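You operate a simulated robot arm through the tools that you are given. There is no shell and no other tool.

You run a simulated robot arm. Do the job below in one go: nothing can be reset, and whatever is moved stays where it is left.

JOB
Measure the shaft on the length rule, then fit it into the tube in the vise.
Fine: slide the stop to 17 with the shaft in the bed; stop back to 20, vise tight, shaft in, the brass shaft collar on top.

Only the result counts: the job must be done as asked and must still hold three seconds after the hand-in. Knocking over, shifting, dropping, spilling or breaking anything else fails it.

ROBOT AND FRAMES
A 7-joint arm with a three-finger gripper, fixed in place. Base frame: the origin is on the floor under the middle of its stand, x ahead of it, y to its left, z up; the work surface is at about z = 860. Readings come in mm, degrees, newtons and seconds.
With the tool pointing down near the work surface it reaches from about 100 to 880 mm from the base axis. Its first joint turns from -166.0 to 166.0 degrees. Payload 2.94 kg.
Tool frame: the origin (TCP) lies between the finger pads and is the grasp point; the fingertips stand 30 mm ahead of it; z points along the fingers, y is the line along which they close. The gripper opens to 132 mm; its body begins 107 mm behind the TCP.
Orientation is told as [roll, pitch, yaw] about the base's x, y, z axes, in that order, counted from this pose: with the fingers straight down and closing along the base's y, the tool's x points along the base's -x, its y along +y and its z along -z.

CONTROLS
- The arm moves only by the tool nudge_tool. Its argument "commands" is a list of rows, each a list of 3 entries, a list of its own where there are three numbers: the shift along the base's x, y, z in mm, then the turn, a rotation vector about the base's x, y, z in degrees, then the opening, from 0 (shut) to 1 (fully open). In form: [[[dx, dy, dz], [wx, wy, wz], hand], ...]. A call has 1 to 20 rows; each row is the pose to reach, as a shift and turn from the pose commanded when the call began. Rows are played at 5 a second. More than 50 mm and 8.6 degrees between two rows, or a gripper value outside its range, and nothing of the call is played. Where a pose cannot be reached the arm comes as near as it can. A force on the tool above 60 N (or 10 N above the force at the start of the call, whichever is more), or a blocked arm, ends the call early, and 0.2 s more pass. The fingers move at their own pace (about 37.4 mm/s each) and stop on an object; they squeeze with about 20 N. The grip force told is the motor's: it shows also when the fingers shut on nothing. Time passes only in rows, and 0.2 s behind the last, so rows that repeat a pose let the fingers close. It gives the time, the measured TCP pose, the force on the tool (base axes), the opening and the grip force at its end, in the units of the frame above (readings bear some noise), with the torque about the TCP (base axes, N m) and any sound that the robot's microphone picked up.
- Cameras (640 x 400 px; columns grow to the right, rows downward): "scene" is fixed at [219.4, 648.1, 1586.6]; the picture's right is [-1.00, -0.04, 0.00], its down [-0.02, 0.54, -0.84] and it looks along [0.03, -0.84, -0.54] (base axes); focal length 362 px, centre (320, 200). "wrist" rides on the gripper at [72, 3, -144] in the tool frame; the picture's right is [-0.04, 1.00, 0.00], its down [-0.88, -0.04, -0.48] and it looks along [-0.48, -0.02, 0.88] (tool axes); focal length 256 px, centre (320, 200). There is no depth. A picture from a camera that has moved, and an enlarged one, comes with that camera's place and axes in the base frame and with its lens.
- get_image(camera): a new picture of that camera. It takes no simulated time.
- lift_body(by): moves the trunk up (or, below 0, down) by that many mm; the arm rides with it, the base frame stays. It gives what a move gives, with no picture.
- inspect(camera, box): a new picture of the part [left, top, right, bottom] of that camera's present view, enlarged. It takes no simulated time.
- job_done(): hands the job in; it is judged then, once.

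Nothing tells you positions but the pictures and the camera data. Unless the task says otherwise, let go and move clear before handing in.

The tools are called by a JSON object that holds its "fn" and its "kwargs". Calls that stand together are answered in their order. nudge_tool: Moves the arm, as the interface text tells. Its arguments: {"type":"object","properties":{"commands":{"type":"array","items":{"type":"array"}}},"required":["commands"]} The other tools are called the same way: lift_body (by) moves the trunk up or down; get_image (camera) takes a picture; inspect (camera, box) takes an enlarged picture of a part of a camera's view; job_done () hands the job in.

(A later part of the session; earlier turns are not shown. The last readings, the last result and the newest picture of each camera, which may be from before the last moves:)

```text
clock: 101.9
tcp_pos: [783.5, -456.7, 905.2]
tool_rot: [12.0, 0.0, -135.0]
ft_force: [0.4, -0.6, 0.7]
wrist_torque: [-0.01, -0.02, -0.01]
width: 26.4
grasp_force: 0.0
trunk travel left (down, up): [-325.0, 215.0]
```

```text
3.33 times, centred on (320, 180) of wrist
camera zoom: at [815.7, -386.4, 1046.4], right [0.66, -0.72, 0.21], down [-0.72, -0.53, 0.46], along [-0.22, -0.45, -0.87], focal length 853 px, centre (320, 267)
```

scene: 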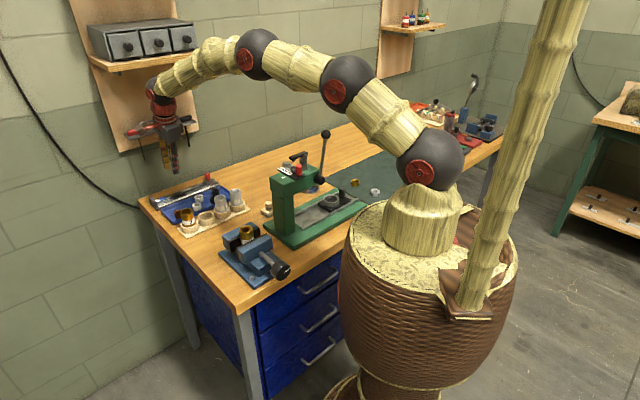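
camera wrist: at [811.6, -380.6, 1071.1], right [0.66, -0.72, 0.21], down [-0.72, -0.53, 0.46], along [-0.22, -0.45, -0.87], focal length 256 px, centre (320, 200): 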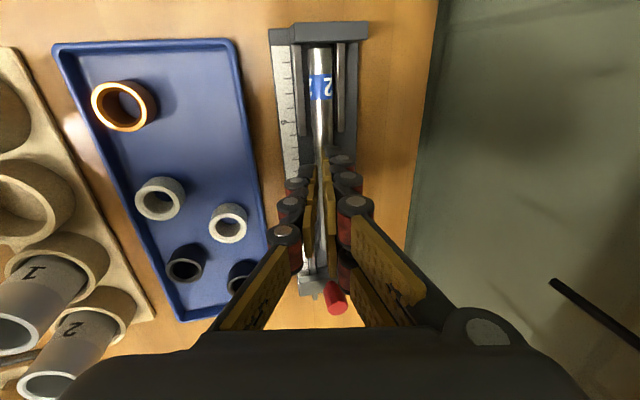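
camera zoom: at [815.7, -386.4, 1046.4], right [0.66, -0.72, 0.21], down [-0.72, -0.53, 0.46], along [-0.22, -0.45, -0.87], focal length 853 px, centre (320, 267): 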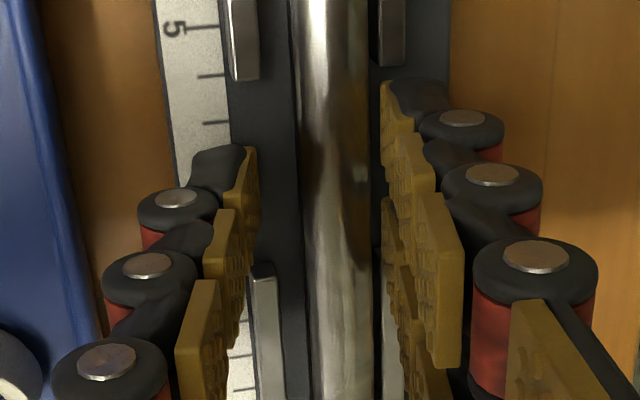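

The single finger sits in the gap; the shaft is ~3 mm off toward the pair's side. I zoom in to check the pair's fit against the outer wall's gap.

{"fn": "inspect", "kwargs": {"camera": "wrist", "box": [320, 120, 380, 180]}}

{"fn": "inspect", "kwargs": {"camera": "wrist", "box": [320, 170, 380, 230]}}

```text
6.67 times, centred on (350, 150) of wrist
camera zoom: at [815.7, -386.4, 1046.4], right [0.66, -0.72, 0.21], down [-0.72, -0.53, 0.46], along [-0.22, -0.45, -0.87], focal length 1707 px, centre (120, 533)
```

zoom: 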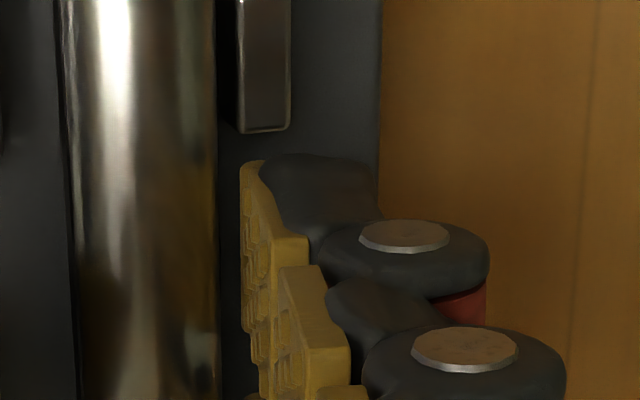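

```text
6.67 times, centred on (350, 200) of wrist
camera zoom: at [815.7, -386.4, 1046.4], right [0.66, -0.72, 0.21], down [-0.72, -0.53, 0.46], along [-0.22, -0.45, -0.87], focal length 1707 px, centre (120, 200)
```

zoom: 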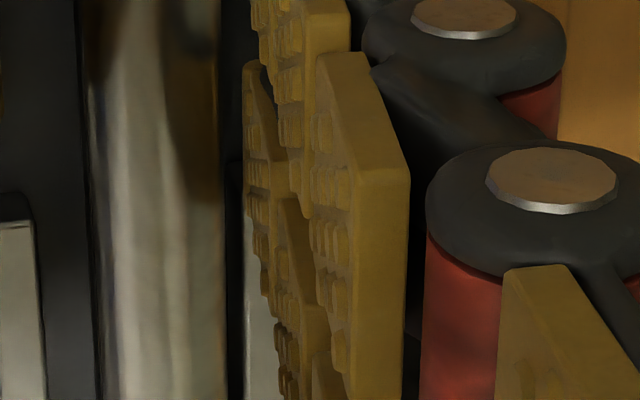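

The gap just about matches the pair's width. I centre the tool (3 mm outward, ~1 mm along the rule), lower the last 5 mm, and check the force.

{"fn": "nudge_tool", "kwargs": {"commands": [[[2.9, -1.2, 0.6], [0, 0, 0], 0.2], [[3.3, -1.6, -1.85], [0, 0, 0], 0.2], [[3.65, -1.95, -4.3], [0, 0, 0], 0.2], [[3.65, -1.95, -4.3], [0, 0, 0], 0.2]]}}

{"fn": "inspect", "kwargs": {"camera": "wrist", "box": [270, 120, 370, 240]}}

```text
clock: 102.9
tcp_pos: [788.3, -457.2, 903.7]
tool_rot: [12.1, 0.1, -135.0]
ft_force: [-4.9, 2.9, 11.6]
wrist_torque: [0.24, 0.28, 0.03]
width: 27.5
grasp_force: 0.8
trunk travel left (down, up): [-325.0, 215.0]
```

```text
3.33 times, centred on (320, 180) of wrist
camera zoom: at [819.4, -387.4, 1045.0], right [0.66, -0.72, 0.21], down [-0.72, -0.53, 0.46], along [-0.22, -0.45, -0.87], focal length 853 px, centre (320, 267)
```

zoom: 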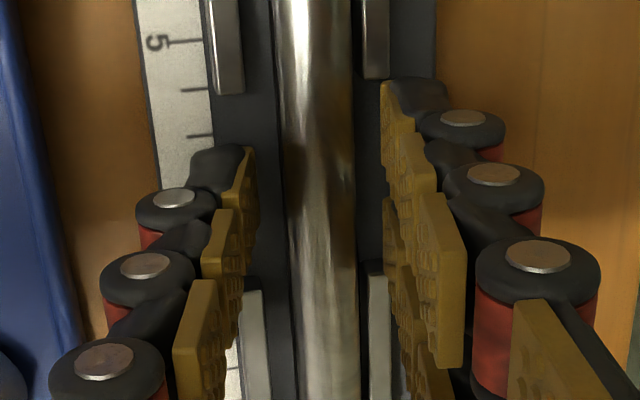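

The single finger's back touches the scale before the pads reach below mid-shaft, because of the tilt. I'll retreat, reduce the tilt to 7°, and lower the trunk by 80 mm to keep the reach.

{"fn": "nudge_tool", "kwargs": {"commands": [[[-1.76, 1.76, 11.7], [0, 0, 0], 0.2], [[-14.1, 14.1, 40], [0, 0, 0], 0.2], [[-28.3, 28.3, 75], [1.77, 1.77, 0], 0.165], [[-28.3, 28.3, 100], [3.54, 3.54, 0], 0.165], [[-28.3, 28.3, 100], [3.54, 3.54, 0], 0.165]]}}

{"fn": "lift_body", "kwargs": {"by": -80}}

{"fn": "get_image", "kwargs": {"camera": "wrist"}}

{"fn": "get_image", "kwargs": {"camera": "scene"}}

```text
clock: 104.1
tcp_pos: [758.5, -432.8, 1001.2]
tool_rot: [7.0, 0.1, -134.9]
ft_force: [-0.9, -0.7, 0.0]
wrist_torque: [0.02, 0.03, 0.02]
width: 21.9
grasp_force: 0.0
trunk travel left (down, up): [-325.0, 215.0]
```

```text
clock: 105.3
tcp_pos: [758.0, -433.3, 922.3]
tool_rot: [6.9, 0.2, -135.0]
ft_force: [0.0, 0.0, -0.2]
wrist_torque: [-0.02, -0.02, 0.02]
width: 21.7
grasp_force: 0.1
trunk travel left (down, up): [-245.0, 295.0]
```

```text
taken
camera wrist: at [798.7, -371.7, 1065.5], right [0.67, -0.73, 0.12], down [-0.69, -0.55, 0.47], along [-0.27, -0.4, -0.88], focal length 256 px, centre (320, 200)
```

wrist: 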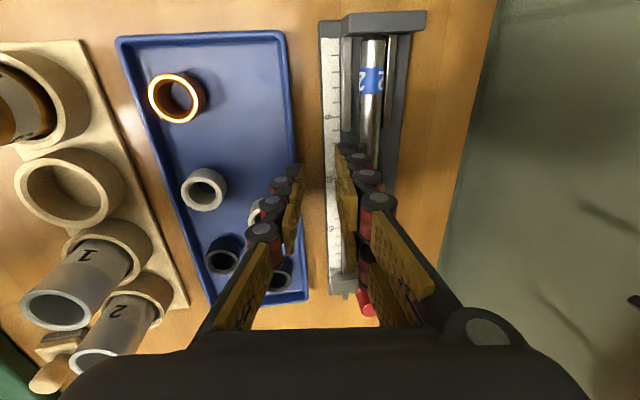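

```text
taken
```

scene: 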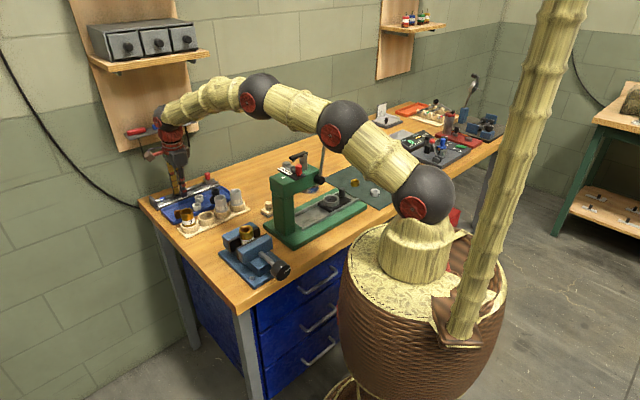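

The arm is comfortable here. I move the open hand back over the shaft, 18 mm above grasp depth, and check alignment.

{"fn": "nudge_tool", "kwargs": {"commands": [[[10, -8, 4], [0, 0, 0], 0.165], [[20, -16, 4], [0, 0, 0], 0.165], [[29.1, -24, 0], [0, 0, 0], 0.165], [[29.1, -24, -2.7], [0, 0, 0], 0.165], [[29.1, -24, -2.7], [0, 0, 0], 0.165]]}}

{"fn": "inspect", "kwargs": {"camera": "wrist", "box": [270, 120, 370, 240]}}

{"fn": "get_image", "kwargs": {"camera": "wrist"}}

```text
clock: 106.5
tcp_pos: [786.1, -454.8, 918.2]
tool_rot: [7.0, 0.1, -135.1]
ft_force: [0.7, -0.7, -0.1]
wrist_torque: [-0.02, -0.03, 0.0]
width: 22.1
grasp_force: 0.0
trunk travel left (down, up): [-245.0, 295.0]
```

```text
3.33 times, centred on (320, 180) of wrist
camera zoom: at [827.2, -394.8, 1061.3], right [0.67, -0.73, 0.12], down [-0.69, -0.55, 0.47], along [-0.27, -0.4, -0.88], focal length 853 px, centre (320, 267)
```

zoom: 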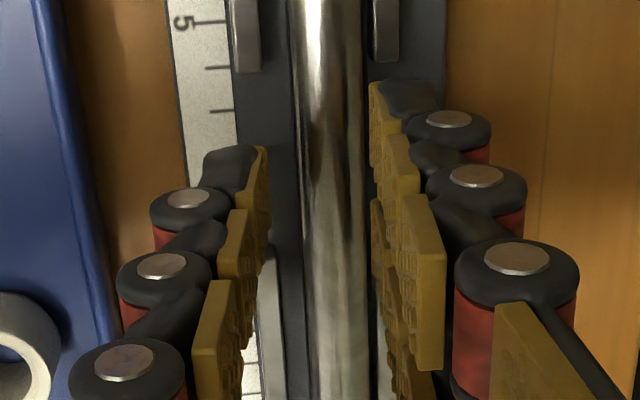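

```text
taken
camera wrist: at [827.2, -394.8, 1061.3], right [0.67, -0.73, 0.12], down [-0.69, -0.55, 0.47], along [-0.27, -0.4, -0.88], focal length 256 px, centre (320, 200)
```

wrist: 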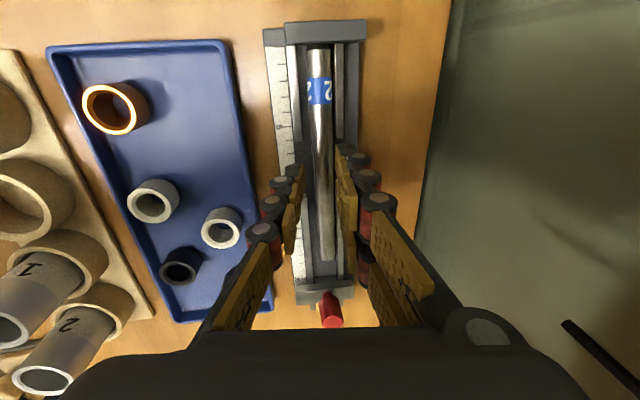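

{"fn": "nudge_tool", "kwargs": {"commands": [[[2.2, -2.2, 0.4], [0, 0, 0], 0.165], [[2.7, -2.7, -5.5], [0, 0, 0], 0.165], [[3.2, -3.2, -11.5], [0, 0, 0], 0.165], [[3.2, -3.2, -11.5], [0, 0, 0], 0.165]]}}

{"fn": "inspect", "kwargs": {"camera": "wrist", "box": [270, 120, 370, 240]}}

```text
clock: 107.5
tcp_pos: [791.1, -459.9, 906.7]
tool_rot: [7.0, 0.1, -135.1]
ft_force: [0.8, -0.5, -0.3]
wrist_torque: [-0.03, 0.02, -0.01]
width: 21.8
grasp_force: 0.0
trunk travel left (down, up): [-245.0, 295.0]
```

```text
3.33 times, centred on (320, 180) of wrist
camera zoom: at [831.2, -399.0, 1050.3], right [0.67, -0.73, 0.12], down [-0.69, -0.55, 0.47], along [-0.27, -0.4, -0.88], focal length 853 px, centre (320, 267)
```

zoom: 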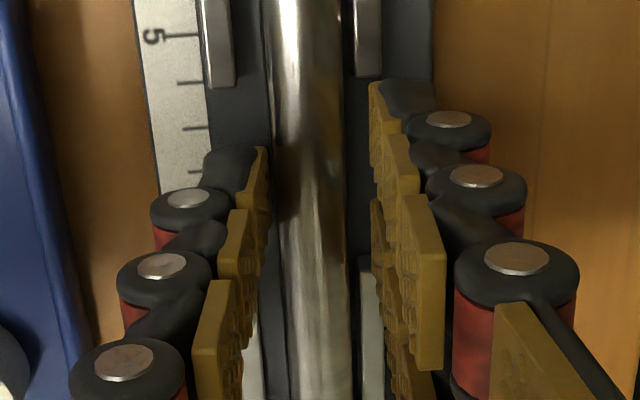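

{"fn": "nudge_tool", "kwargs": {"commands": [[[-1.4, 1.4, -0.24], [0, 0, 0], 0.165], [[-1.2, 1.2, -2.5], [0, 0, 0], 0.165], [[-1.0, 1.0, -4.7], [0, 0, 0], 0.165], [[-1.0, 1.0, -4.7], [0, 0, 0], 0.165]]}}

{"fn": "inspect", "kwargs": {"camera": "wrist", "box": [270, 120, 370, 240]}}

```text
clock: 108.5
tcp_pos: [789.7, -459.9, 905.3]
tool_rot: [7.2, 0.0, -135.0]
ft_force: [0.7, -2.2, 11.6]
wrist_torque: [-0.01, -0.29, -0.08]
width: 23.0
grasp_force: 1.5
trunk travel left (down, up): [-245.0, 295.0]
```

```text
3.33 times, centred on (320, 180) of wrist
camera zoom: at [830.7, -398.4, 1048.1], right [0.67, -0.73, 0.13], down [-0.69, -0.55, 0.46], along [-0.27, -0.4, -0.88], focal length 853 px, centre (320, 267)
```

zoom: 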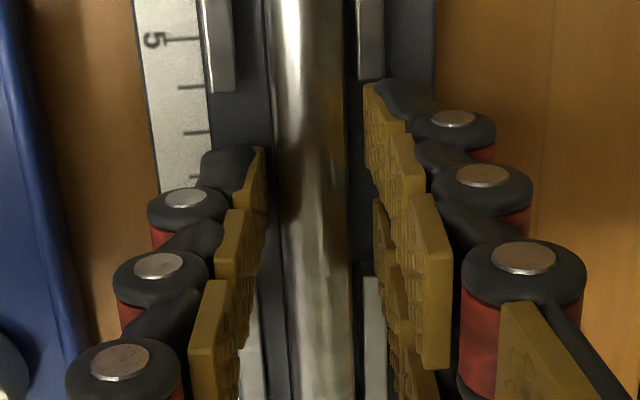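

Contact again, this time at the pair's outer side. I look closely at where it touches.

{"fn": "inspect", "kwargs": {"camera": "wrist", "box": [325, 125, 375, 165]}}

{"fn": "inspect", "kwargs": {"camera": "wrist", "box": [325, 165, 375, 235]}}

{"fn": "inspect", "kwargs": {"camera": "scene", "box": [145, 165, 215, 215]}}

```text
10.00 times, centred on (350, 145) of wrist
camera zoom: at [830.7, -398.4, 1048.1], right [0.67, -0.73, 0.13], down [-0.69, -0.55, 0.46], along [-0.27, -0.4, -0.88], focal length 2560 px, centre (20, 750)
```

zoom: 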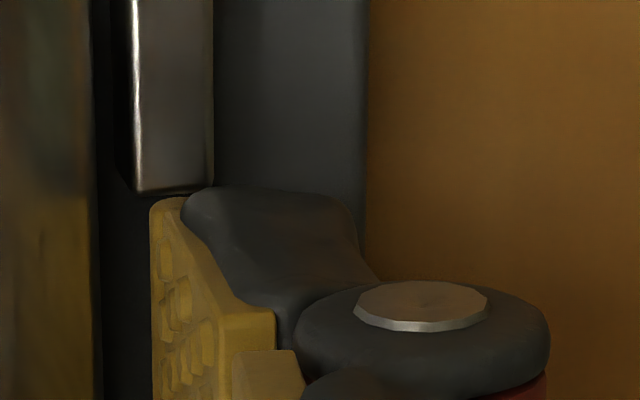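

```text
5.71 times, centred on (350, 200) of wrist
camera zoom: at [830.7, -398.4, 1048.1], right [0.67, -0.73, 0.13], down [-0.69, -0.55, 0.46], along [-0.27, -0.4, -0.88], focal length 1463 px, centre (149, 200)
```

zoom: 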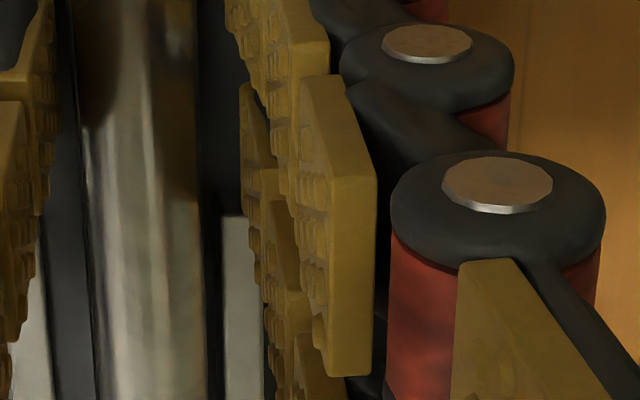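

```text
8.00 times, centred on (180, 190) of scene
camera zoom: at [219.4, 648.1, 1586.6], right [-1.0, -0.04, 0.0], down [-0.02, 0.54, -0.84], along [0.03, -0.84, -0.54], focal length 2900 px, centre (1440, 280)
```

zoom: 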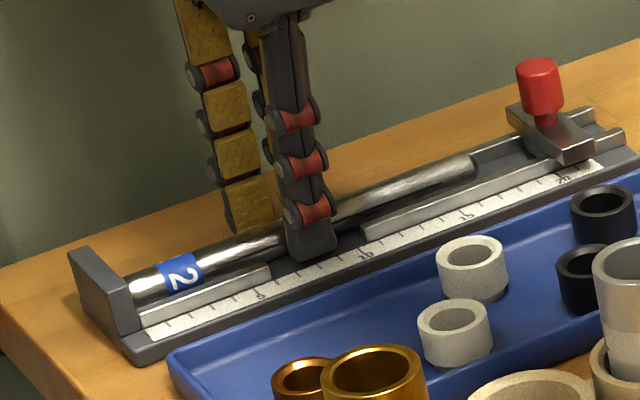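

The walls turn out to reach above the shaft's mid-height, and the pair is slightly too wide for the gap. I'll lean the tool 20° along the shaft so that one finger of the pair dips into the gap while its neighbour stays above the wall; first I back off and rotate.

{"fn": "nudge_tool", "kwargs": {"commands": [[[-0.86, 0.86, 9.9], [0, 0, 0], 0.165], [[-1.7, 1.7, 20], [0, 0, 0], 0.165], [[-5, -2, 24], [4.95, -4.95, 0], 0.165], [[-8.6, -5.4, 24], [9.9, -9.9, 0], 0.165], [[-8.6, -5.4, 22], [14.14, -14.14, 0], 0.165], [[-8.6, -5.4, 22], [14.14, -14.14, 0], 0.165]]}}

{"fn": "get_image", "kwargs": {"camera": "wrist"}}

{"fn": "inspect", "kwargs": {"camera": "wrist", "box": [270, 120, 370, 240]}}

{"fn": "inspect", "kwargs": {"camera": "scene", "box": [120, 80, 240, 220]}}

```text
clock: 109.9
tcp_pos: [780.2, -463.6, 924.0]
tool_rot: [7.1, 20.2, -135.0]
ft_force: [-0.8, 0.0, 0.8]
wrist_torque: [-0.03, -0.01, -0.02]
width: 22.0
grasp_force: 0.0
trunk travel left (down, up): [-245.0, 295.0]
```

```text
taken
camera wrist: at [782.4, -440.6, 1083.7], right [0.64, -0.76, 0.1], down [-0.76, -0.63, 0.14], along [-0.04, -0.16, -0.99], focal length 256 px, centre (320, 200)
```

wrist: 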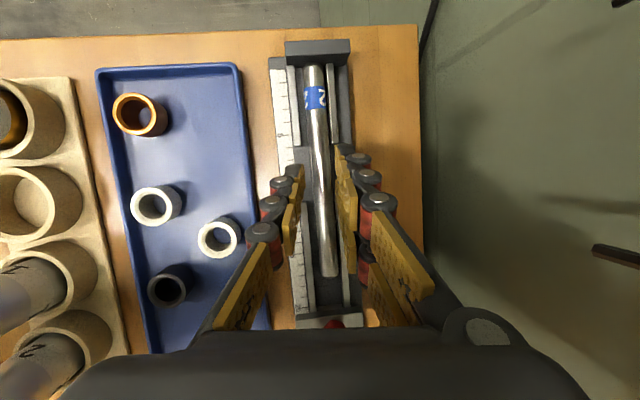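

```text
3.33 times, centred on (320, 180) of wrist
camera zoom: at [782.4, -440.6, 1083.7], right [0.64, -0.76, 0.1], down [-0.76, -0.63, 0.14], along [-0.04, -0.16, -0.99], focal length 853 px, centre (320, 267)
```

zoom: 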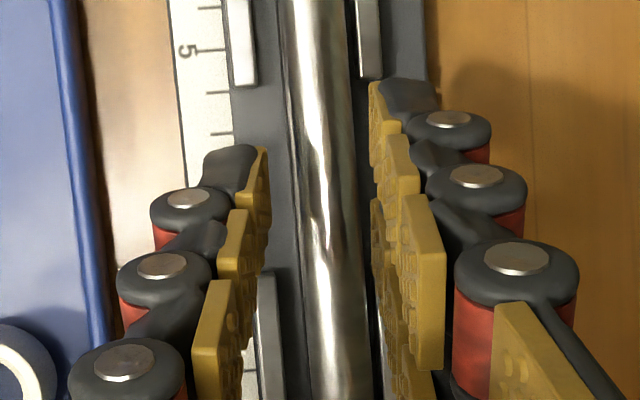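

```text
2.86 times, centred on (180, 150) of scene
camera zoom: at [219.4, 648.1, 1586.6], right [-1.0, -0.04, 0.0], down [-0.02, 0.54, -0.84], along [0.03, -0.84, -0.54], focal length 1036 px, centre (720, 343)
```

zoom: 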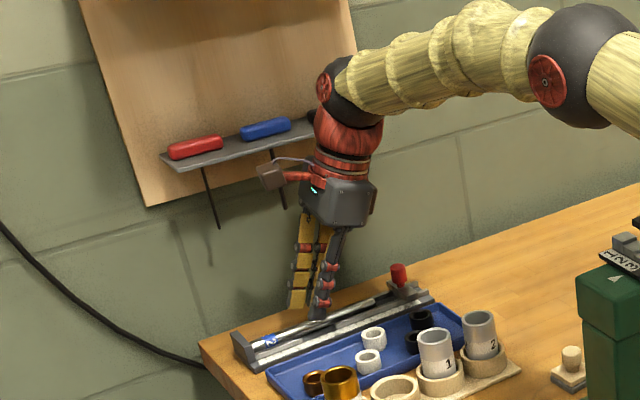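

Leaning works and there's good clearance. I correct 2 mm outward and descend part-way along the tilted axis, then recheck.

{"fn": "nudge_tool", "kwargs": {"commands": [[[1.4, -1.4, 0.2], [0, 0, 0], 0.165], [[3.4, -0.5, -5.4], [0, 0, 0], 0.165], [[5.3, 0.45, -11], [0, 0, 0], 0.165], [[5.3, 0.45, -11], [0, 0, 0], 0.165], [[5.3, 0.45, -11], [0, 0, 0], 0.165]]}}

{"fn": "inspect", "kwargs": {"camera": "wrist", "box": [270, 120, 370, 240]}}

{"fn": "inspect", "kwargs": {"camera": "scene", "box": [145, 155, 215, 215]}}

```text
clock: 111.1
tcp_pos: [785.7, -464.4, 912.6]
tool_rot: [7.0, 20.2, -135.0]
ft_force: [0.1, -0.5, 0.2]
wrist_torque: [-0.02, 0.02, -0.04]
width: 21.9
grasp_force: 0.1
trunk travel left (down, up): [-245.0, 295.0]
```

```text
3.33 times, centred on (320, 180) of wrist
camera zoom: at [788.9, -440.4, 1073.0], right [0.64, -0.76, 0.1], down [-0.76, -0.63, 0.14], along [-0.04, -0.16, -0.99], focal length 853 px, centre (320, 267)
```

zoom: 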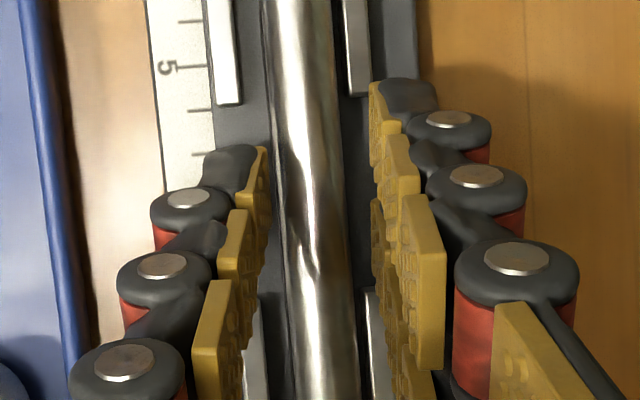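

```text
6.67 times, centred on (180, 185) of scene
camera zoom: at [219.4, 648.1, 1586.6], right [-1.0, -0.04, 0.0], down [-0.02, 0.54, -0.84], along [0.03, -0.84, -0.54], focal length 2416 px, centre (1253, 300)
```

zoom: 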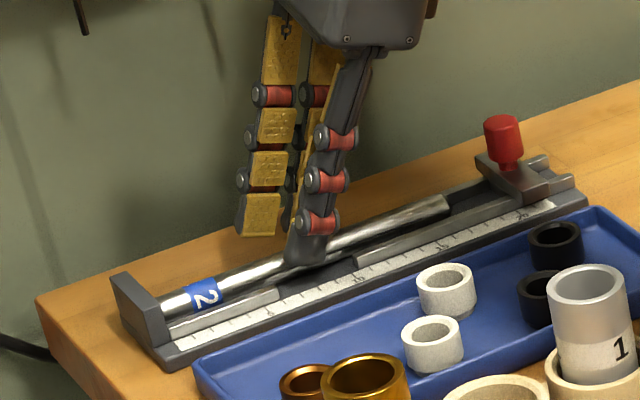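

{"fn": "nudge_tool", "kwargs": {"commands": [[[0.4, 1.2, -3.2], [0, 0, 0], 0.165], [[1.6, 1.8, -6.6], [0, 0, 0], 0.165], [[1.6, 1.8, -6.6], [0, 0, 0], 0.165]]}}

{"fn": "inspect", "kwargs": {"camera": "wrist", "box": [270, 120, 370, 240]}}

{"fn": "inspect", "kwargs": {"camera": "scene", "box": [150, 170, 210, 215]}}

```text
clock: 111.9
tcp_pos: [787.2, -462.3, 906.8]
tool_rot: [7.0, 20.0, -135.0]
ft_force: [0.3, 0.5, 0.6]
wrist_torque: [-0.01, 0.01, 0.02]
width: 21.9
grasp_force: 0.1
trunk travel left (down, up): [-245.0, 295.0]
```

```text
3.33 times, centred on (320, 180) of wrist
camera zoom: at [790.1, -439.1, 1066.5], right [0.64, -0.76, 0.1], down [-0.76, -0.63, 0.14], along [-0.04, -0.16, -0.99], focal length 853 px, centre (320, 267)
```

zoom: 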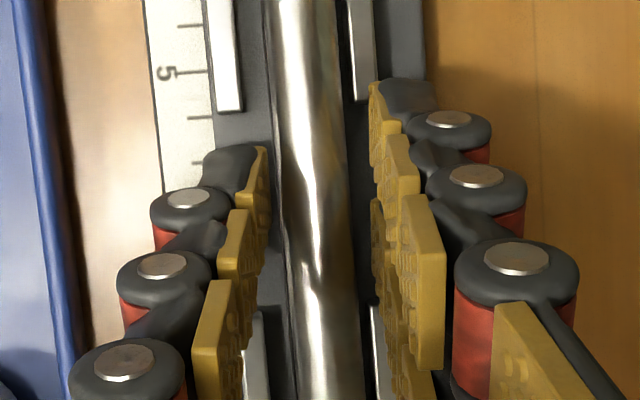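

```text
8.89 times, centred on (180, 192) of scene
camera zoom: at [219.4, 648.1, 1586.6], right [-1.0, -0.04, 0.0], down [-0.02, 0.54, -0.84], along [0.03, -0.84, -0.54], focal length 3222 px, centre (1564, 267)
```

zoom: 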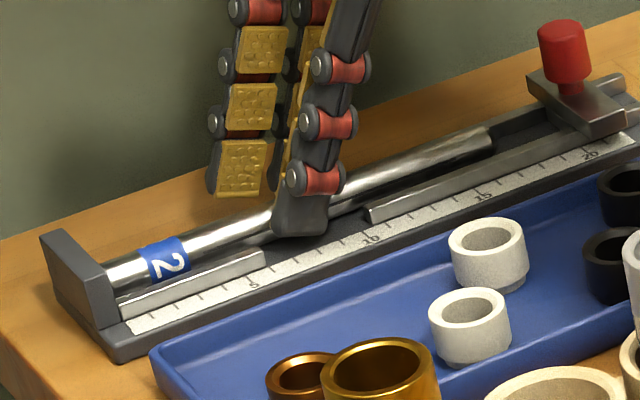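

{"fn": "nudge_tool", "kwargs": {"commands": [[[0.6, 0.5, -1.9], [0, 0, 0], 0.165], [[1.2, 0.8, -3.7], [0, 0, 0], 0.165], [[1.2, 0.8, -3.7], [0, 0, 0], 0.165]]}}

{"fn": "nudge_tool", "kwargs": {"commands": [[[0.33, 0.15, -0.93], [0, 0, 0], 0.165], [[0.33, 0.15, -0.93], [0, 0, 0], 0.165]]}}

{"fn": "inspect", "kwargs": {"camera": "wrist", "box": [270, 120, 370, 240]}}

{"fn": "inspect", "kwargs": {"camera": "scene", "box": [150, 170, 210, 215]}}

```text
clock: 112.7
tcp_pos: [789.4, -462.2, 903.1]
tool_rot: [7.0, 20.1, -135.0]
ft_force: [-1.3, -0.7, 2.3]
wrist_torque: [-0.06, 0.03, -0.05]
width: 21.5
grasp_force: 0.1
trunk travel left (down, up): [-245.0, 295.0]
```

```text
clock: 113.3
tcp_pos: [789.4, -463.0, 902.7]
tool_rot: [7.1, 20.1, -134.9]
ft_force: [-2.9, -1.9, 5.2]
wrist_torque: [-0.15, 0.06, -0.09]
width: 21.4
grasp_force: 0.0
trunk travel left (down, up): [-245.0, 295.0]
```

```text
3.33 times, centred on (320, 180) of wrist
camera zoom: at [792.2, -438.7, 1062.5], right [0.64, -0.76, 0.1], down [-0.77, -0.63, 0.14], along [-0.04, -0.16, -0.99], focal length 853 px, centre (320, 267)
```

zoom: 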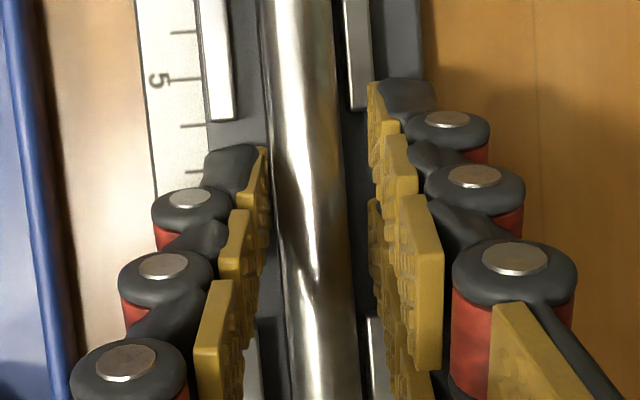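

```text
8.89 times, centred on (180, 192) of scene
camera zoom: at [219.4, 648.1, 1586.6], right [-1.0, -0.04, 0.0], down [-0.02, 0.54, -0.84], along [0.03, -0.84, -0.54], focal length 3222 px, centre (1564, 267)
```

zoom: 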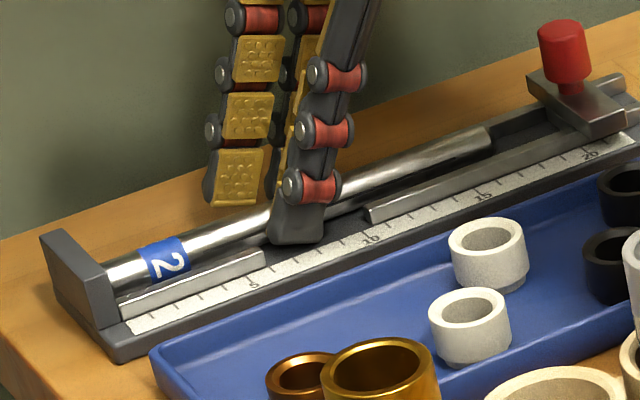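

The lower pair finger has reached the bed; the pads are astride the shaft. I relieve half a millimetre and close the grip.

{"fn": "nudge_tool", "kwargs": {"commands": [[[-0.2, -0.1, 0.6], [0, 0, 0], 0.165], [[-0.2, -0.1, 0.6], [0, 0, 0], 0.05], [[-0.2, -0.1, 0.6], [0, 0, 0], 0.05], [[-0.2, -0.1, 0.6], [0, 0, 0], 0.05], [[-0.2, -0.1, 0.6], [0, 0, 0], 0.05]]}}

{"fn": "inspect", "kwargs": {"camera": "wrist", "box": [270, 120, 370, 240]}}

{"fn": "inspect", "kwargs": {"camera": "scene", "box": [150, 170, 210, 215]}}

```text
clock: 114.5
tcp_pos: [787.8, -461.1, 902.4]
tool_rot: [7.1, 20.1, -135.0]
ft_force: [-1.4, 3.8, 4.7]
wrist_torque: [-0.04, 0.05, 0.47]
width: 15.7
grasp_force: 19.9
trunk travel left (down, up): [-245.0, 295.0]
```

```text
3.33 times, centred on (320, 180) of wrist
camera zoom: at [792.0, -438.2, 1062.6], right [0.64, -0.76, 0.1], down [-0.76, -0.63, 0.14], along [-0.04, -0.16, -0.99], focal length 853 px, centre (320, 267)
```

zoom: 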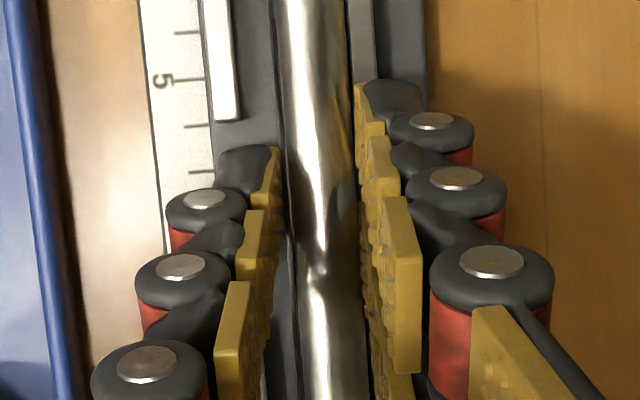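

```text
8.89 times, centred on (180, 192) of scene
camera zoom: at [219.4, 648.1, 1586.6], right [-1.0, -0.04, 0.0], down [-0.02, 0.54, -0.84], along [0.03, -0.84, -0.54], focal length 3222 px, centre (1564, 267)
```

zoom: 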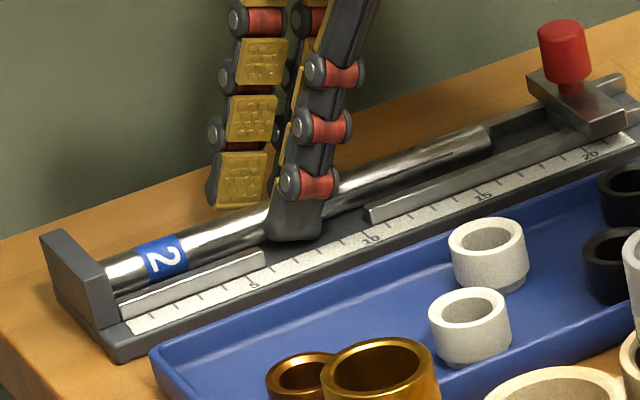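

Gripped at 15.7 mm – that's the shaft. I command full closure and lift a few millimetres to test the hold.

{"fn": "nudge_tool", "kwargs": {"commands": [[[0, 0, 0], [0, 0, 0], 0], [[0, 0, 0], [0, 0, 0], 0], [[0, 0, 2], [0, 0, 0], 0], [[0, 0, 4], [0, 0, 0], 0], [[0, 0, 6], [0, 0, 0], 0], [[0, 0, 6], [0, 0, 0], 0]]}}

{"fn": "inspect", "kwargs": {"camera": "wrist", "box": [250, 20, 400, 260]}}

{"fn": "inspect", "kwargs": {"camera": "scene", "box": [150, 170, 210, 215]}}

```text
clock: 115.9
tcp_pos: [790.2, -462.0, 907.8]
tool_rot: [7.0, 20.1, -135.0]
ft_force: [-0.1, 0.5, -1.5]
wrist_torque: [-0.02, -0.01, 0.02]
width: 15.5
grasp_force: 19.8
trunk travel left (down, up): [-245.0, 295.0]
```

```text
1.67 times, centred on (325, 140) of wrist
camera zoom: at [792.0, -438.0, 1067.9], right [0.64, -0.76, 0.1], down [-0.77, -0.63, 0.14], along [-0.04, -0.16, -0.99], focal length 427 px, centre (312, 300)
```

zoom: 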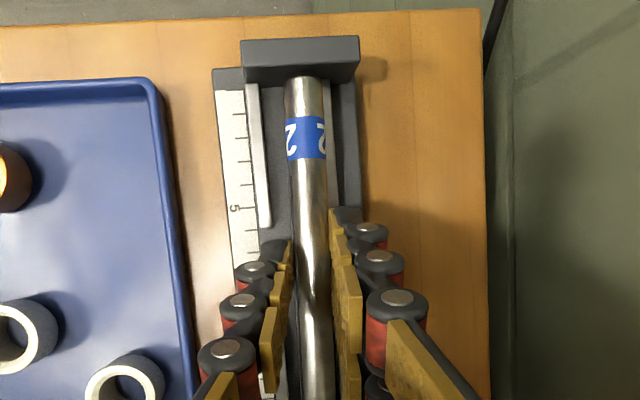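

```text
8.89 times, centred on (180, 192) of scene
camera zoom: at [219.4, 648.1, 1586.6], right [-1.0, -0.04, 0.0], down [-0.02, 0.54, -0.84], along [0.03, -0.84, -0.54], focal length 3222 px, centre (1564, 267)
```

zoom: 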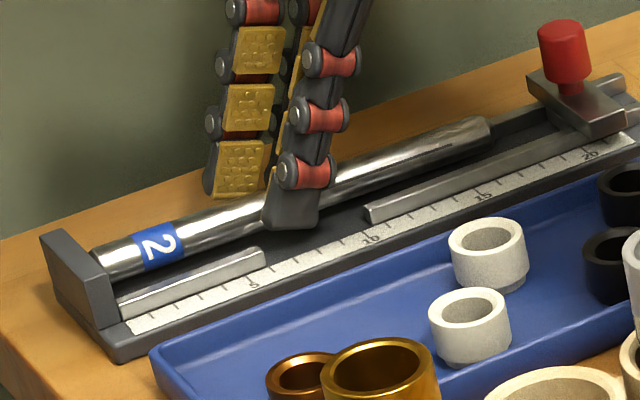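

The shaft comes up with the fingers. I lift it further, moving inward away from the rack.

{"fn": "nudge_tool", "kwargs": {"commands": [[[0, 0, 8], [0, 0, 0], 0], [[0, 0, 18], [0, 0, 0], 0], [[-3, 3, 28], [0, 0, 0], 0], [[-12, 12, 40], [0, 0, 0], 0], [[-24, 24, 55], [0, 0, 0], 0], [[-38, 38, 70], [0, 0, 0], 0], [[-52, 52, 85], [0, 0, 0], 0], [[-66, 66, 100], [0, 0, 0], 0], [[-66, 66, 100], [0, 0, 0], 0]]}}

{"fn": "get_image", "kwargs": {"camera": "wrist"}}

{"fn": "inspect", "kwargs": {"camera": "scene", "box": [120, 80, 240, 220]}}

```text
clock: 117.9
tcp_pos: [721.8, -394.9, 1009.3]
tool_rot: [6.9, 20.1, -135.0]
ft_force: [-0.5, 0.5, -2.5]
wrist_torque: [0.01, 0.01, 0.02]
width: 15.8
grasp_force: 20.3
trunk travel left (down, up): [-245.0, 295.0]
```

```text
taken
camera wrist: at [725.6, -371.6, 1168.2], right [0.64, -0.76, 0.1], down [-0.76, -0.63, 0.14], along [-0.04, -0.16, -0.99], focal length 256 px, centre (320, 200)
```

wrist: 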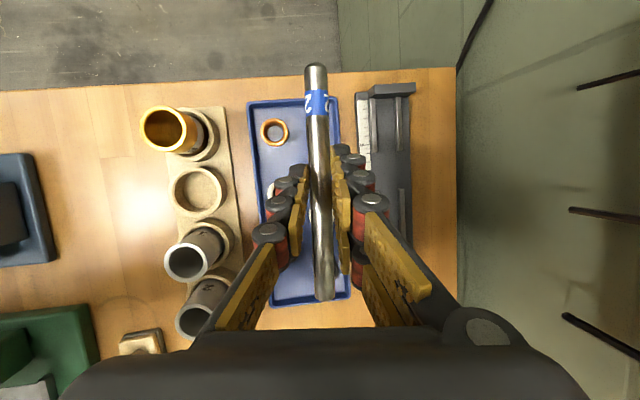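

```text
2.86 times, centred on (180, 150) of scene
camera zoom: at [219.4, 648.1, 1586.6], right [-1.0, -0.04, 0.0], down [-0.02, 0.54, -0.84], along [0.03, -0.84, -0.54], focal length 1036 px, centre (720, 343)
```

zoom: 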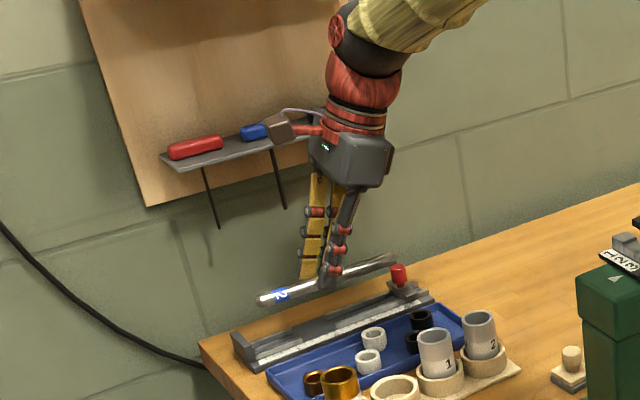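

The shaft is securely held, nearly level, with its "2" end on the +s side. I move it back over the bench and up, removing the 7° tilt.

{"fn": "nudge_tool", "kwargs": {"commands": [[[-20, 20, 22], [1, 1, 0], 0], [[-42, 42, 44], [2, 2, 0], 0], [[-64, 64, 66], [3, 3, 0], 0], [[-86, 86, 88], [4, 4, 0], 0], [[-106, 106, 110], [4.95, 4.95, 0], 0], [[-106, 106, 110], [4.95, 4.95, 0], 0]]}}

{"fn": "get_image", "kwargs": {"camera": "wrist"}}

{"fn": "get_image", "kwargs": {"camera": "scene"}}

```text
clock: 119.3
tcp_pos: [620.2, -289.0, 1115.5]
tool_rot: [-0.4, 19.8, -137.6]
ft_force: [-0.9, -0.2, -2.1]
wrist_torque: [0.02, -0.01, -0.03]
width: 15.5
grasp_force: 20.3
trunk travel left (down, up): [-245.0, 295.0]
```

```text
taken
camera wrist: at [636.2, -279.4, 1276.5], right [0.65, -0.76, -0.02], down [-0.75, -0.64, 0.15], along [-0.13, -0.08, -0.99], focal length 256 px, centre (320, 200)
```

wrist: 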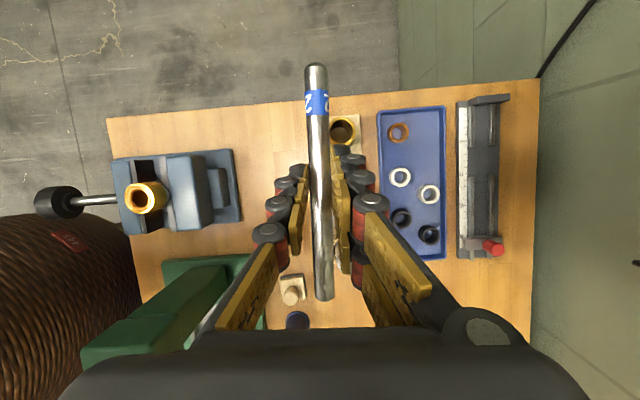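

```text
taken
```

scene: 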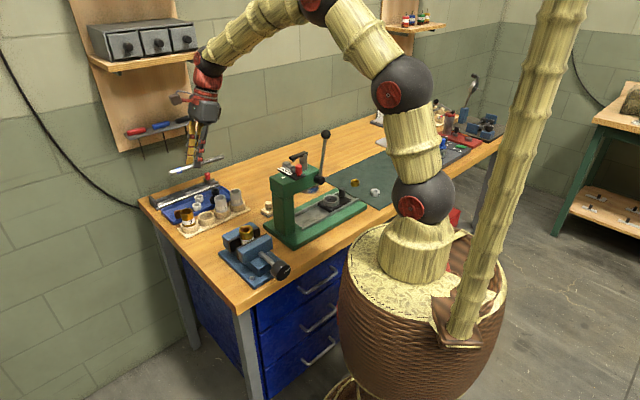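

Now I yaw the hand +92° (shaft swings to point along the reach direction), as rehearsed in reverse.

{"fn": "nudge_tool", "kwargs": {"commands": [[[0, 0, 0], [0, 0, 7.7], 0], [[0, 0, 0], [0, 0, 15.4], 0], [[0, 0, 0], [0, 0, 23.1], 0], [[0, 0, 0], [0, 0, 30.8], 0], [[0, 0, 0], [0, 0, 38.5], 0], [[0, 0, 0], [0, 0, 46.2], 0], [[0, 0, 0], [0, 0, 53.9], 0], [[0, 0, 0], [0, 0, 61.6], 0], [[0, 0, 0], [0, 0, 69.3], 0], [[0, 0, 0], [0, 0, 77], 0], [[0, 0, 0], [0, 0, 84.7], 0], [[0, 0, 0], [0, 0, 92.4], 0], [[0, 0, 0], [0, 0, 92.4], 0]]}}

{"fn": "get_image", "kwargs": {"camera": "scene"}}

```text
clock: 122.1
tcp_pos: [617.8, -289.1, 1119.2]
tool_rot: [-0.4, 20.0, -45.1]
ft_force: [0.0, -0.3, -1.0]
wrist_torque: [0.02, 0.05, 0.01]
width: 15.5
grasp_force: 19.5
trunk travel left (down, up): [-245.0, 295.0]
```

```text
taken
```

scene: 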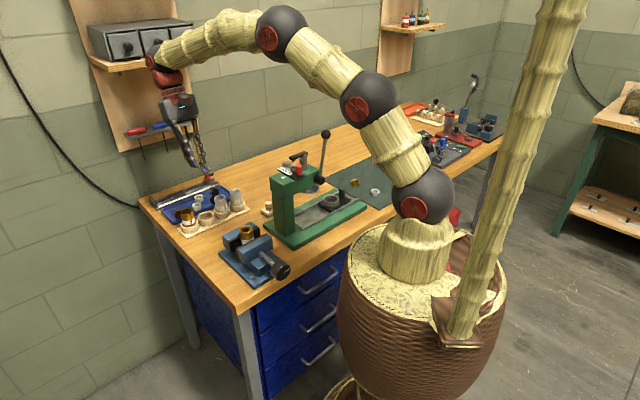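

{"fn": "nudge_tool", "kwargs": {"commands": [[[-9, 5, 0], [-5.3, -5.3, 0], 0], [[-18, 11, 0], [-10.6, -10.6, 0], 0], [[-27, 16, 0], [-15.9, -15.9, 0], 0], [[-36, 21, 0], [-21.2, -21.2, 0], 0], [[-45, 27, 0], [-26.5, -26.5, 0], 0], [[-54, 32, 0], [-31.8, -31.8, 0], 0], [[-63, 38, 0], [-37.1, -37.1, 0], 0], [[-71, 43, 0], [-42.4, -42.4, 0], 0], [[-80, 48, 0], [-47.7, -47.7, 0], 0], [[-89, 54, 0], [-53, -53, 0], 0], [[-98, 59, 0], [-58.3, -58.3, 0], 0], [[-107, 64, 0], [-63.6, -63.6, 0], 0], [[-107, 64, 0], [-63.6, -63.6, 0], 0]]}}

{"fn": "get_image", "kwargs": {"camera": "scene"}}

{"fn": "get_image", "kwargs": {"camera": "wrist"}}

```text
clock: 124.9
tcp_pos: [509.4, -227.2, 1119.2]
tool_rot: [0.0, -69.9, -45.4]
ft_force: [-0.7, 0.6, -2.5]
wrist_torque: [0.07, 0.03, -0.01]
width: 15.5
grasp_force: 19.9
trunk travel left (down, up): [-245.0, 295.0]
```

```text
taken
```

scene: 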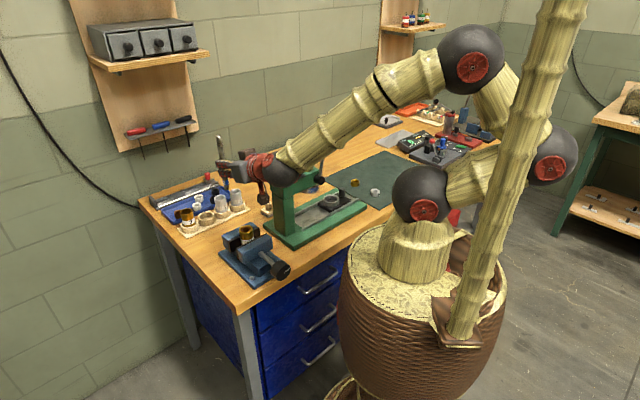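

```text
taken
camera wrist: at [399.8, -109.8, 1101.4], right [0.72, 0.69, 0.04], down [-0.13, 0.08, 0.99], along [0.68, -0.72, 0.15], focal length 256 px, centre (320, 200)
```

wrist: 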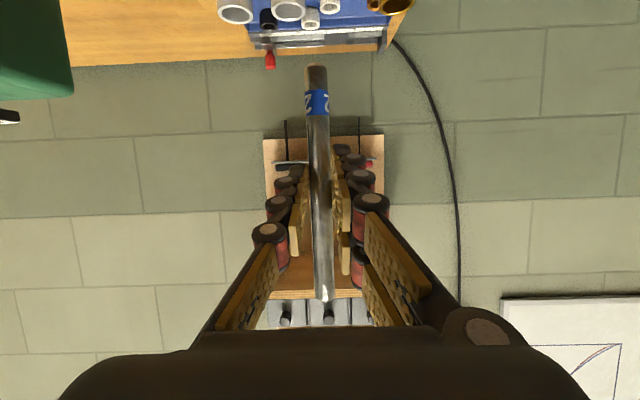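

{"fn": "inspect", "kwargs": {"camera": "scene", "box": [200, 110, 400, 260]}}

```text
2.67 times, centred on (300, 185) of scene
camera zoom: at [219.4, 648.1, 1586.6], right [-1.0, -0.04, 0.0], down [-0.02, 0.54, -0.84], along [0.03, -0.84, -0.54], focal length 966 px, centre (373, 240)
```

zoom: 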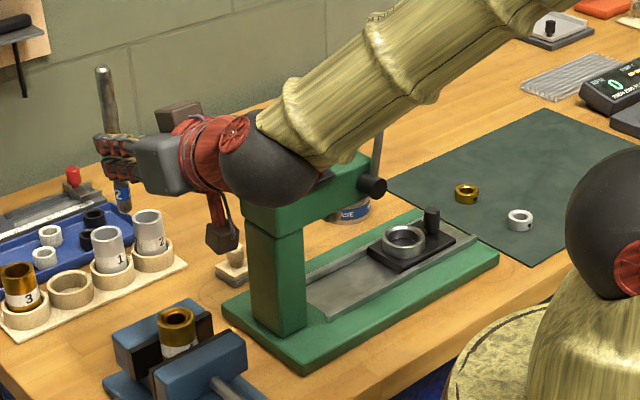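

The forearm passes in front of the press without touching it. I measure how the shaft sits in the hand to get it truly vertical.

{"fn": "inspect", "kwargs": {"camera": "wrist", "box": [290, 55, 350, 115]}}

{"fn": "inspect", "kwargs": {"camera": "wrist", "box": [290, 245, 350, 305]}}

{"fn": "inspect", "kwargs": {"camera": "scene", "box": [200, 125, 250, 195]}}

```text
6.67 times, centred on (320, 85) of wrist
camera zoom: at [399.8, -109.8, 1101.4], right [0.72, 0.69, 0.04], down [-0.13, 0.08, 0.99], along [0.68, -0.72, 0.15], focal length 1707 px, centre (320, 967)
```

zoom: 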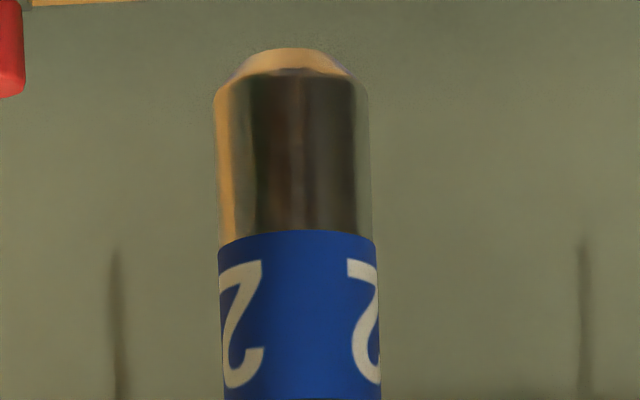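

```text
6.67 times, centred on (320, 275) of wrist
camera zoom: at [399.8, -109.8, 1101.4], right [0.72, 0.69, 0.04], down [-0.13, 0.08, 0.99], along [0.68, -0.72, 0.15], focal length 1707 px, centre (320, -300)
```

zoom: 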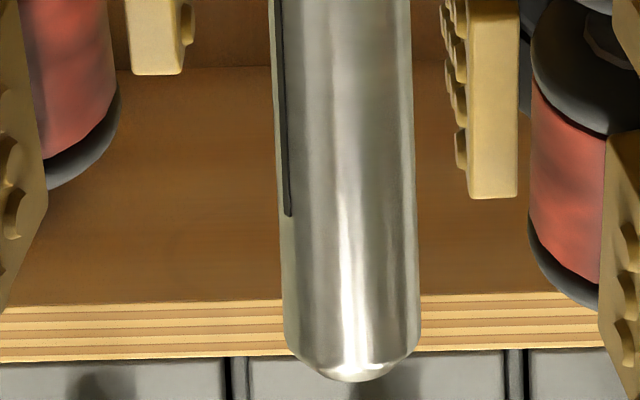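

```text
5.71 times, centred on (225, 160) of scene
camera zoom: at [219.4, 648.1, 1586.6], right [-1.0, -0.04, 0.0], down [-0.02, 0.54, -0.84], along [0.03, -0.84, -0.54], focal length 2071 px, centre (863, 429)
```

zoom: 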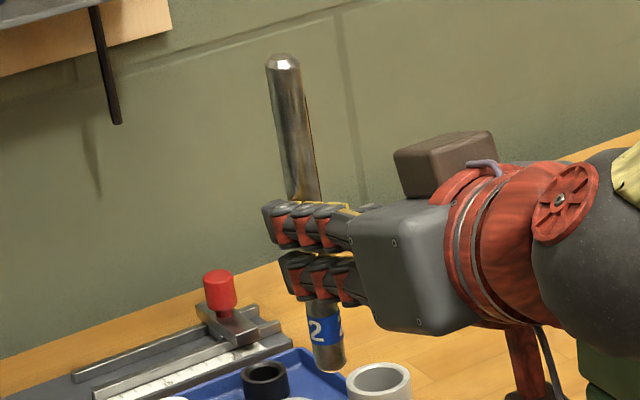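

The shaft is within about 1° of vertical and its lower end sits ~22 mm ahead of and 82 mm below the TCP. I carry it above the tube, yawing -32° as rehearsed, staying high.

{"fn": "nudge_tool", "kwargs": {"commands": [[[-7, 14, 0], [0.64, 0.64, 0], 0], [[-15, 28, 0], [0.64, 0.64, -4], 0], [[-22, 42, 0], [0.64, 0.64, -8], 0], [[-30, 56, 0], [0.64, 0.64, -12], 0], [[-37, 70, 0], [0.64, 0.64, -17], 0], [[-44, 84, 0], [0.64, 0.64, -22], 0], [[-52, 98, 0], [0.64, 0.64, -27], 0], [[-59, 111, 0], [0.64, 0.64, -32], 0], [[-59, 111, 0], [0.64, 0.64, -32], 0]]}}

{"fn": "get_image", "kwargs": {"camera": "wrist"}}

{"fn": "get_image", "kwargs": {"camera": "scene"}}

```text
clock: 126.9
tcp_pos: [450.9, -116.2, 1118.6]
tool_rot: [-0.7, -69.2, -76.7]
ft_force: [0.0, 0.7, -2.7]
wrist_torque: [0.03, 0.03, -0.03]
width: 15.4
grasp_force: 20.1
trunk travel left (down, up): [-245.0, 295.0]
```

```text
taken
camera wrist: at [418.3, 41.0, 1103.4], right [0.98, 0.2, 0.04], down [-0.06, 0.12, 0.99], along [0.2, -0.97, 0.13], focal length 256 px, centre (320, 200)
```

wrist: 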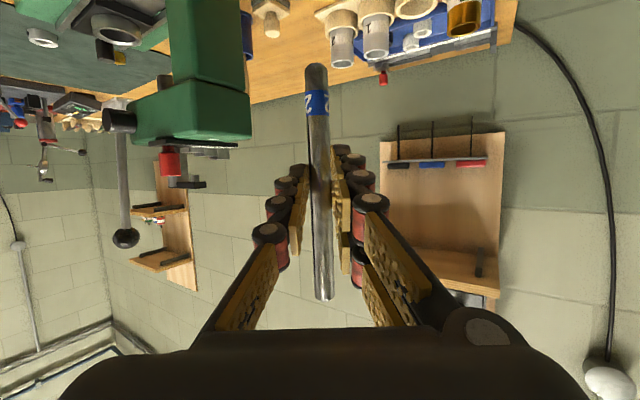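

```text
taken
```

scene: 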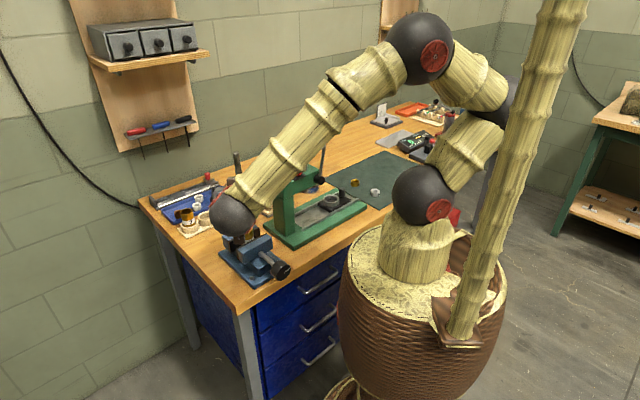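

{"fn": "nudge_tool", "kwargs": {"commands": [[[0, 0, -12], [0, 0, 0], 0], [[0, 0, -24], [0, 0, 0], 0], [[0, 0, -30], [0, 0, 0], 0], [[0, 0, -30], [0, 0, 0], 0]]}}

{"fn": "get_image", "kwargs": {"camera": "wrist"}}

{"fn": "inspect", "kwargs": {"camera": "scene", "box": [200, 130, 300, 290]}}

```text
clock: 127.9
tcp_pos: [450.5, -113.9, 1088.5]
tool_rot: [-0.6, -69.1, -76.9]
ft_force: [0.4, 0.2, -2.1]
wrist_torque: [0.07, -0.01, -0.02]
width: 15.6
grasp_force: 19.9
trunk travel left (down, up): [-245.0, 295.0]
```

```text
taken
camera wrist: at [418.5, 42.2, 1073.3], right [0.98, 0.2, 0.04], down [-0.06, 0.12, 0.99], along [0.2, -0.97, 0.13], focal length 256 px, centre (320, 200)
```

wrist: 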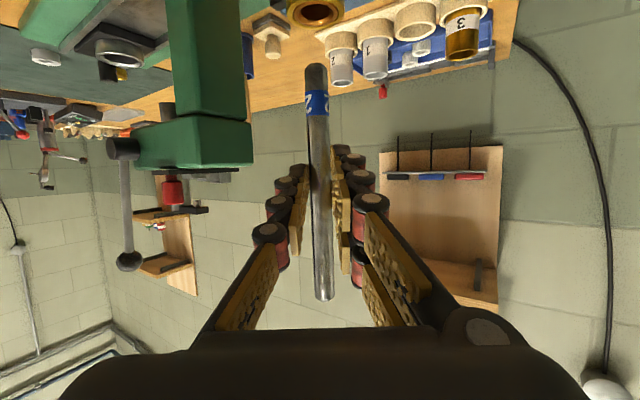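

```text
2.50 times, centred on (250, 210) of scene
camera zoom: at [219.4, 648.1, 1586.6], right [-1.0, -0.04, 0.0], down [-0.02, 0.54, -0.84], along [0.03, -0.84, -0.54], focal length 906 px, centre (495, 175)
```

zoom: 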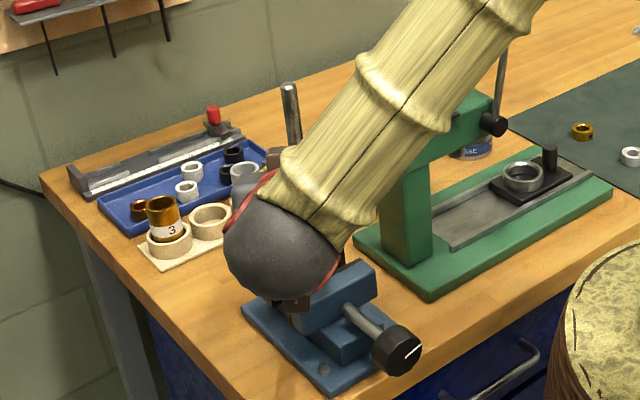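

{"fn": "inspect", "kwargs": {"camera": "wrist", "box": [270, 0, 360, 80]}}

```text
5.00 times, centred on (315, 40) of wrist
camera zoom: at [418.5, 42.2, 1073.3], right [0.98, 0.2, 0.04], down [-0.06, 0.12, 0.99], along [0.2, -0.97, 0.13], focal length 1280 px, centre (345, 1000)
```

zoom: 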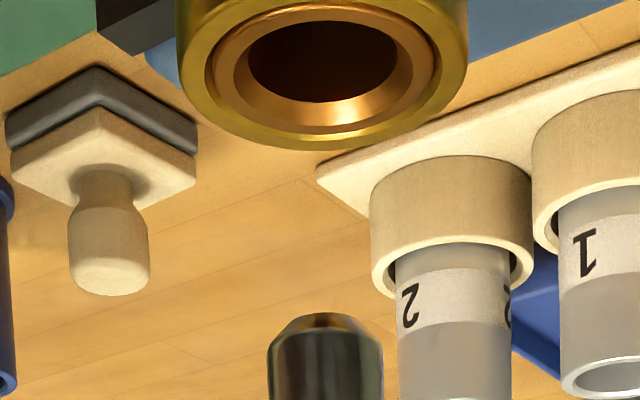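

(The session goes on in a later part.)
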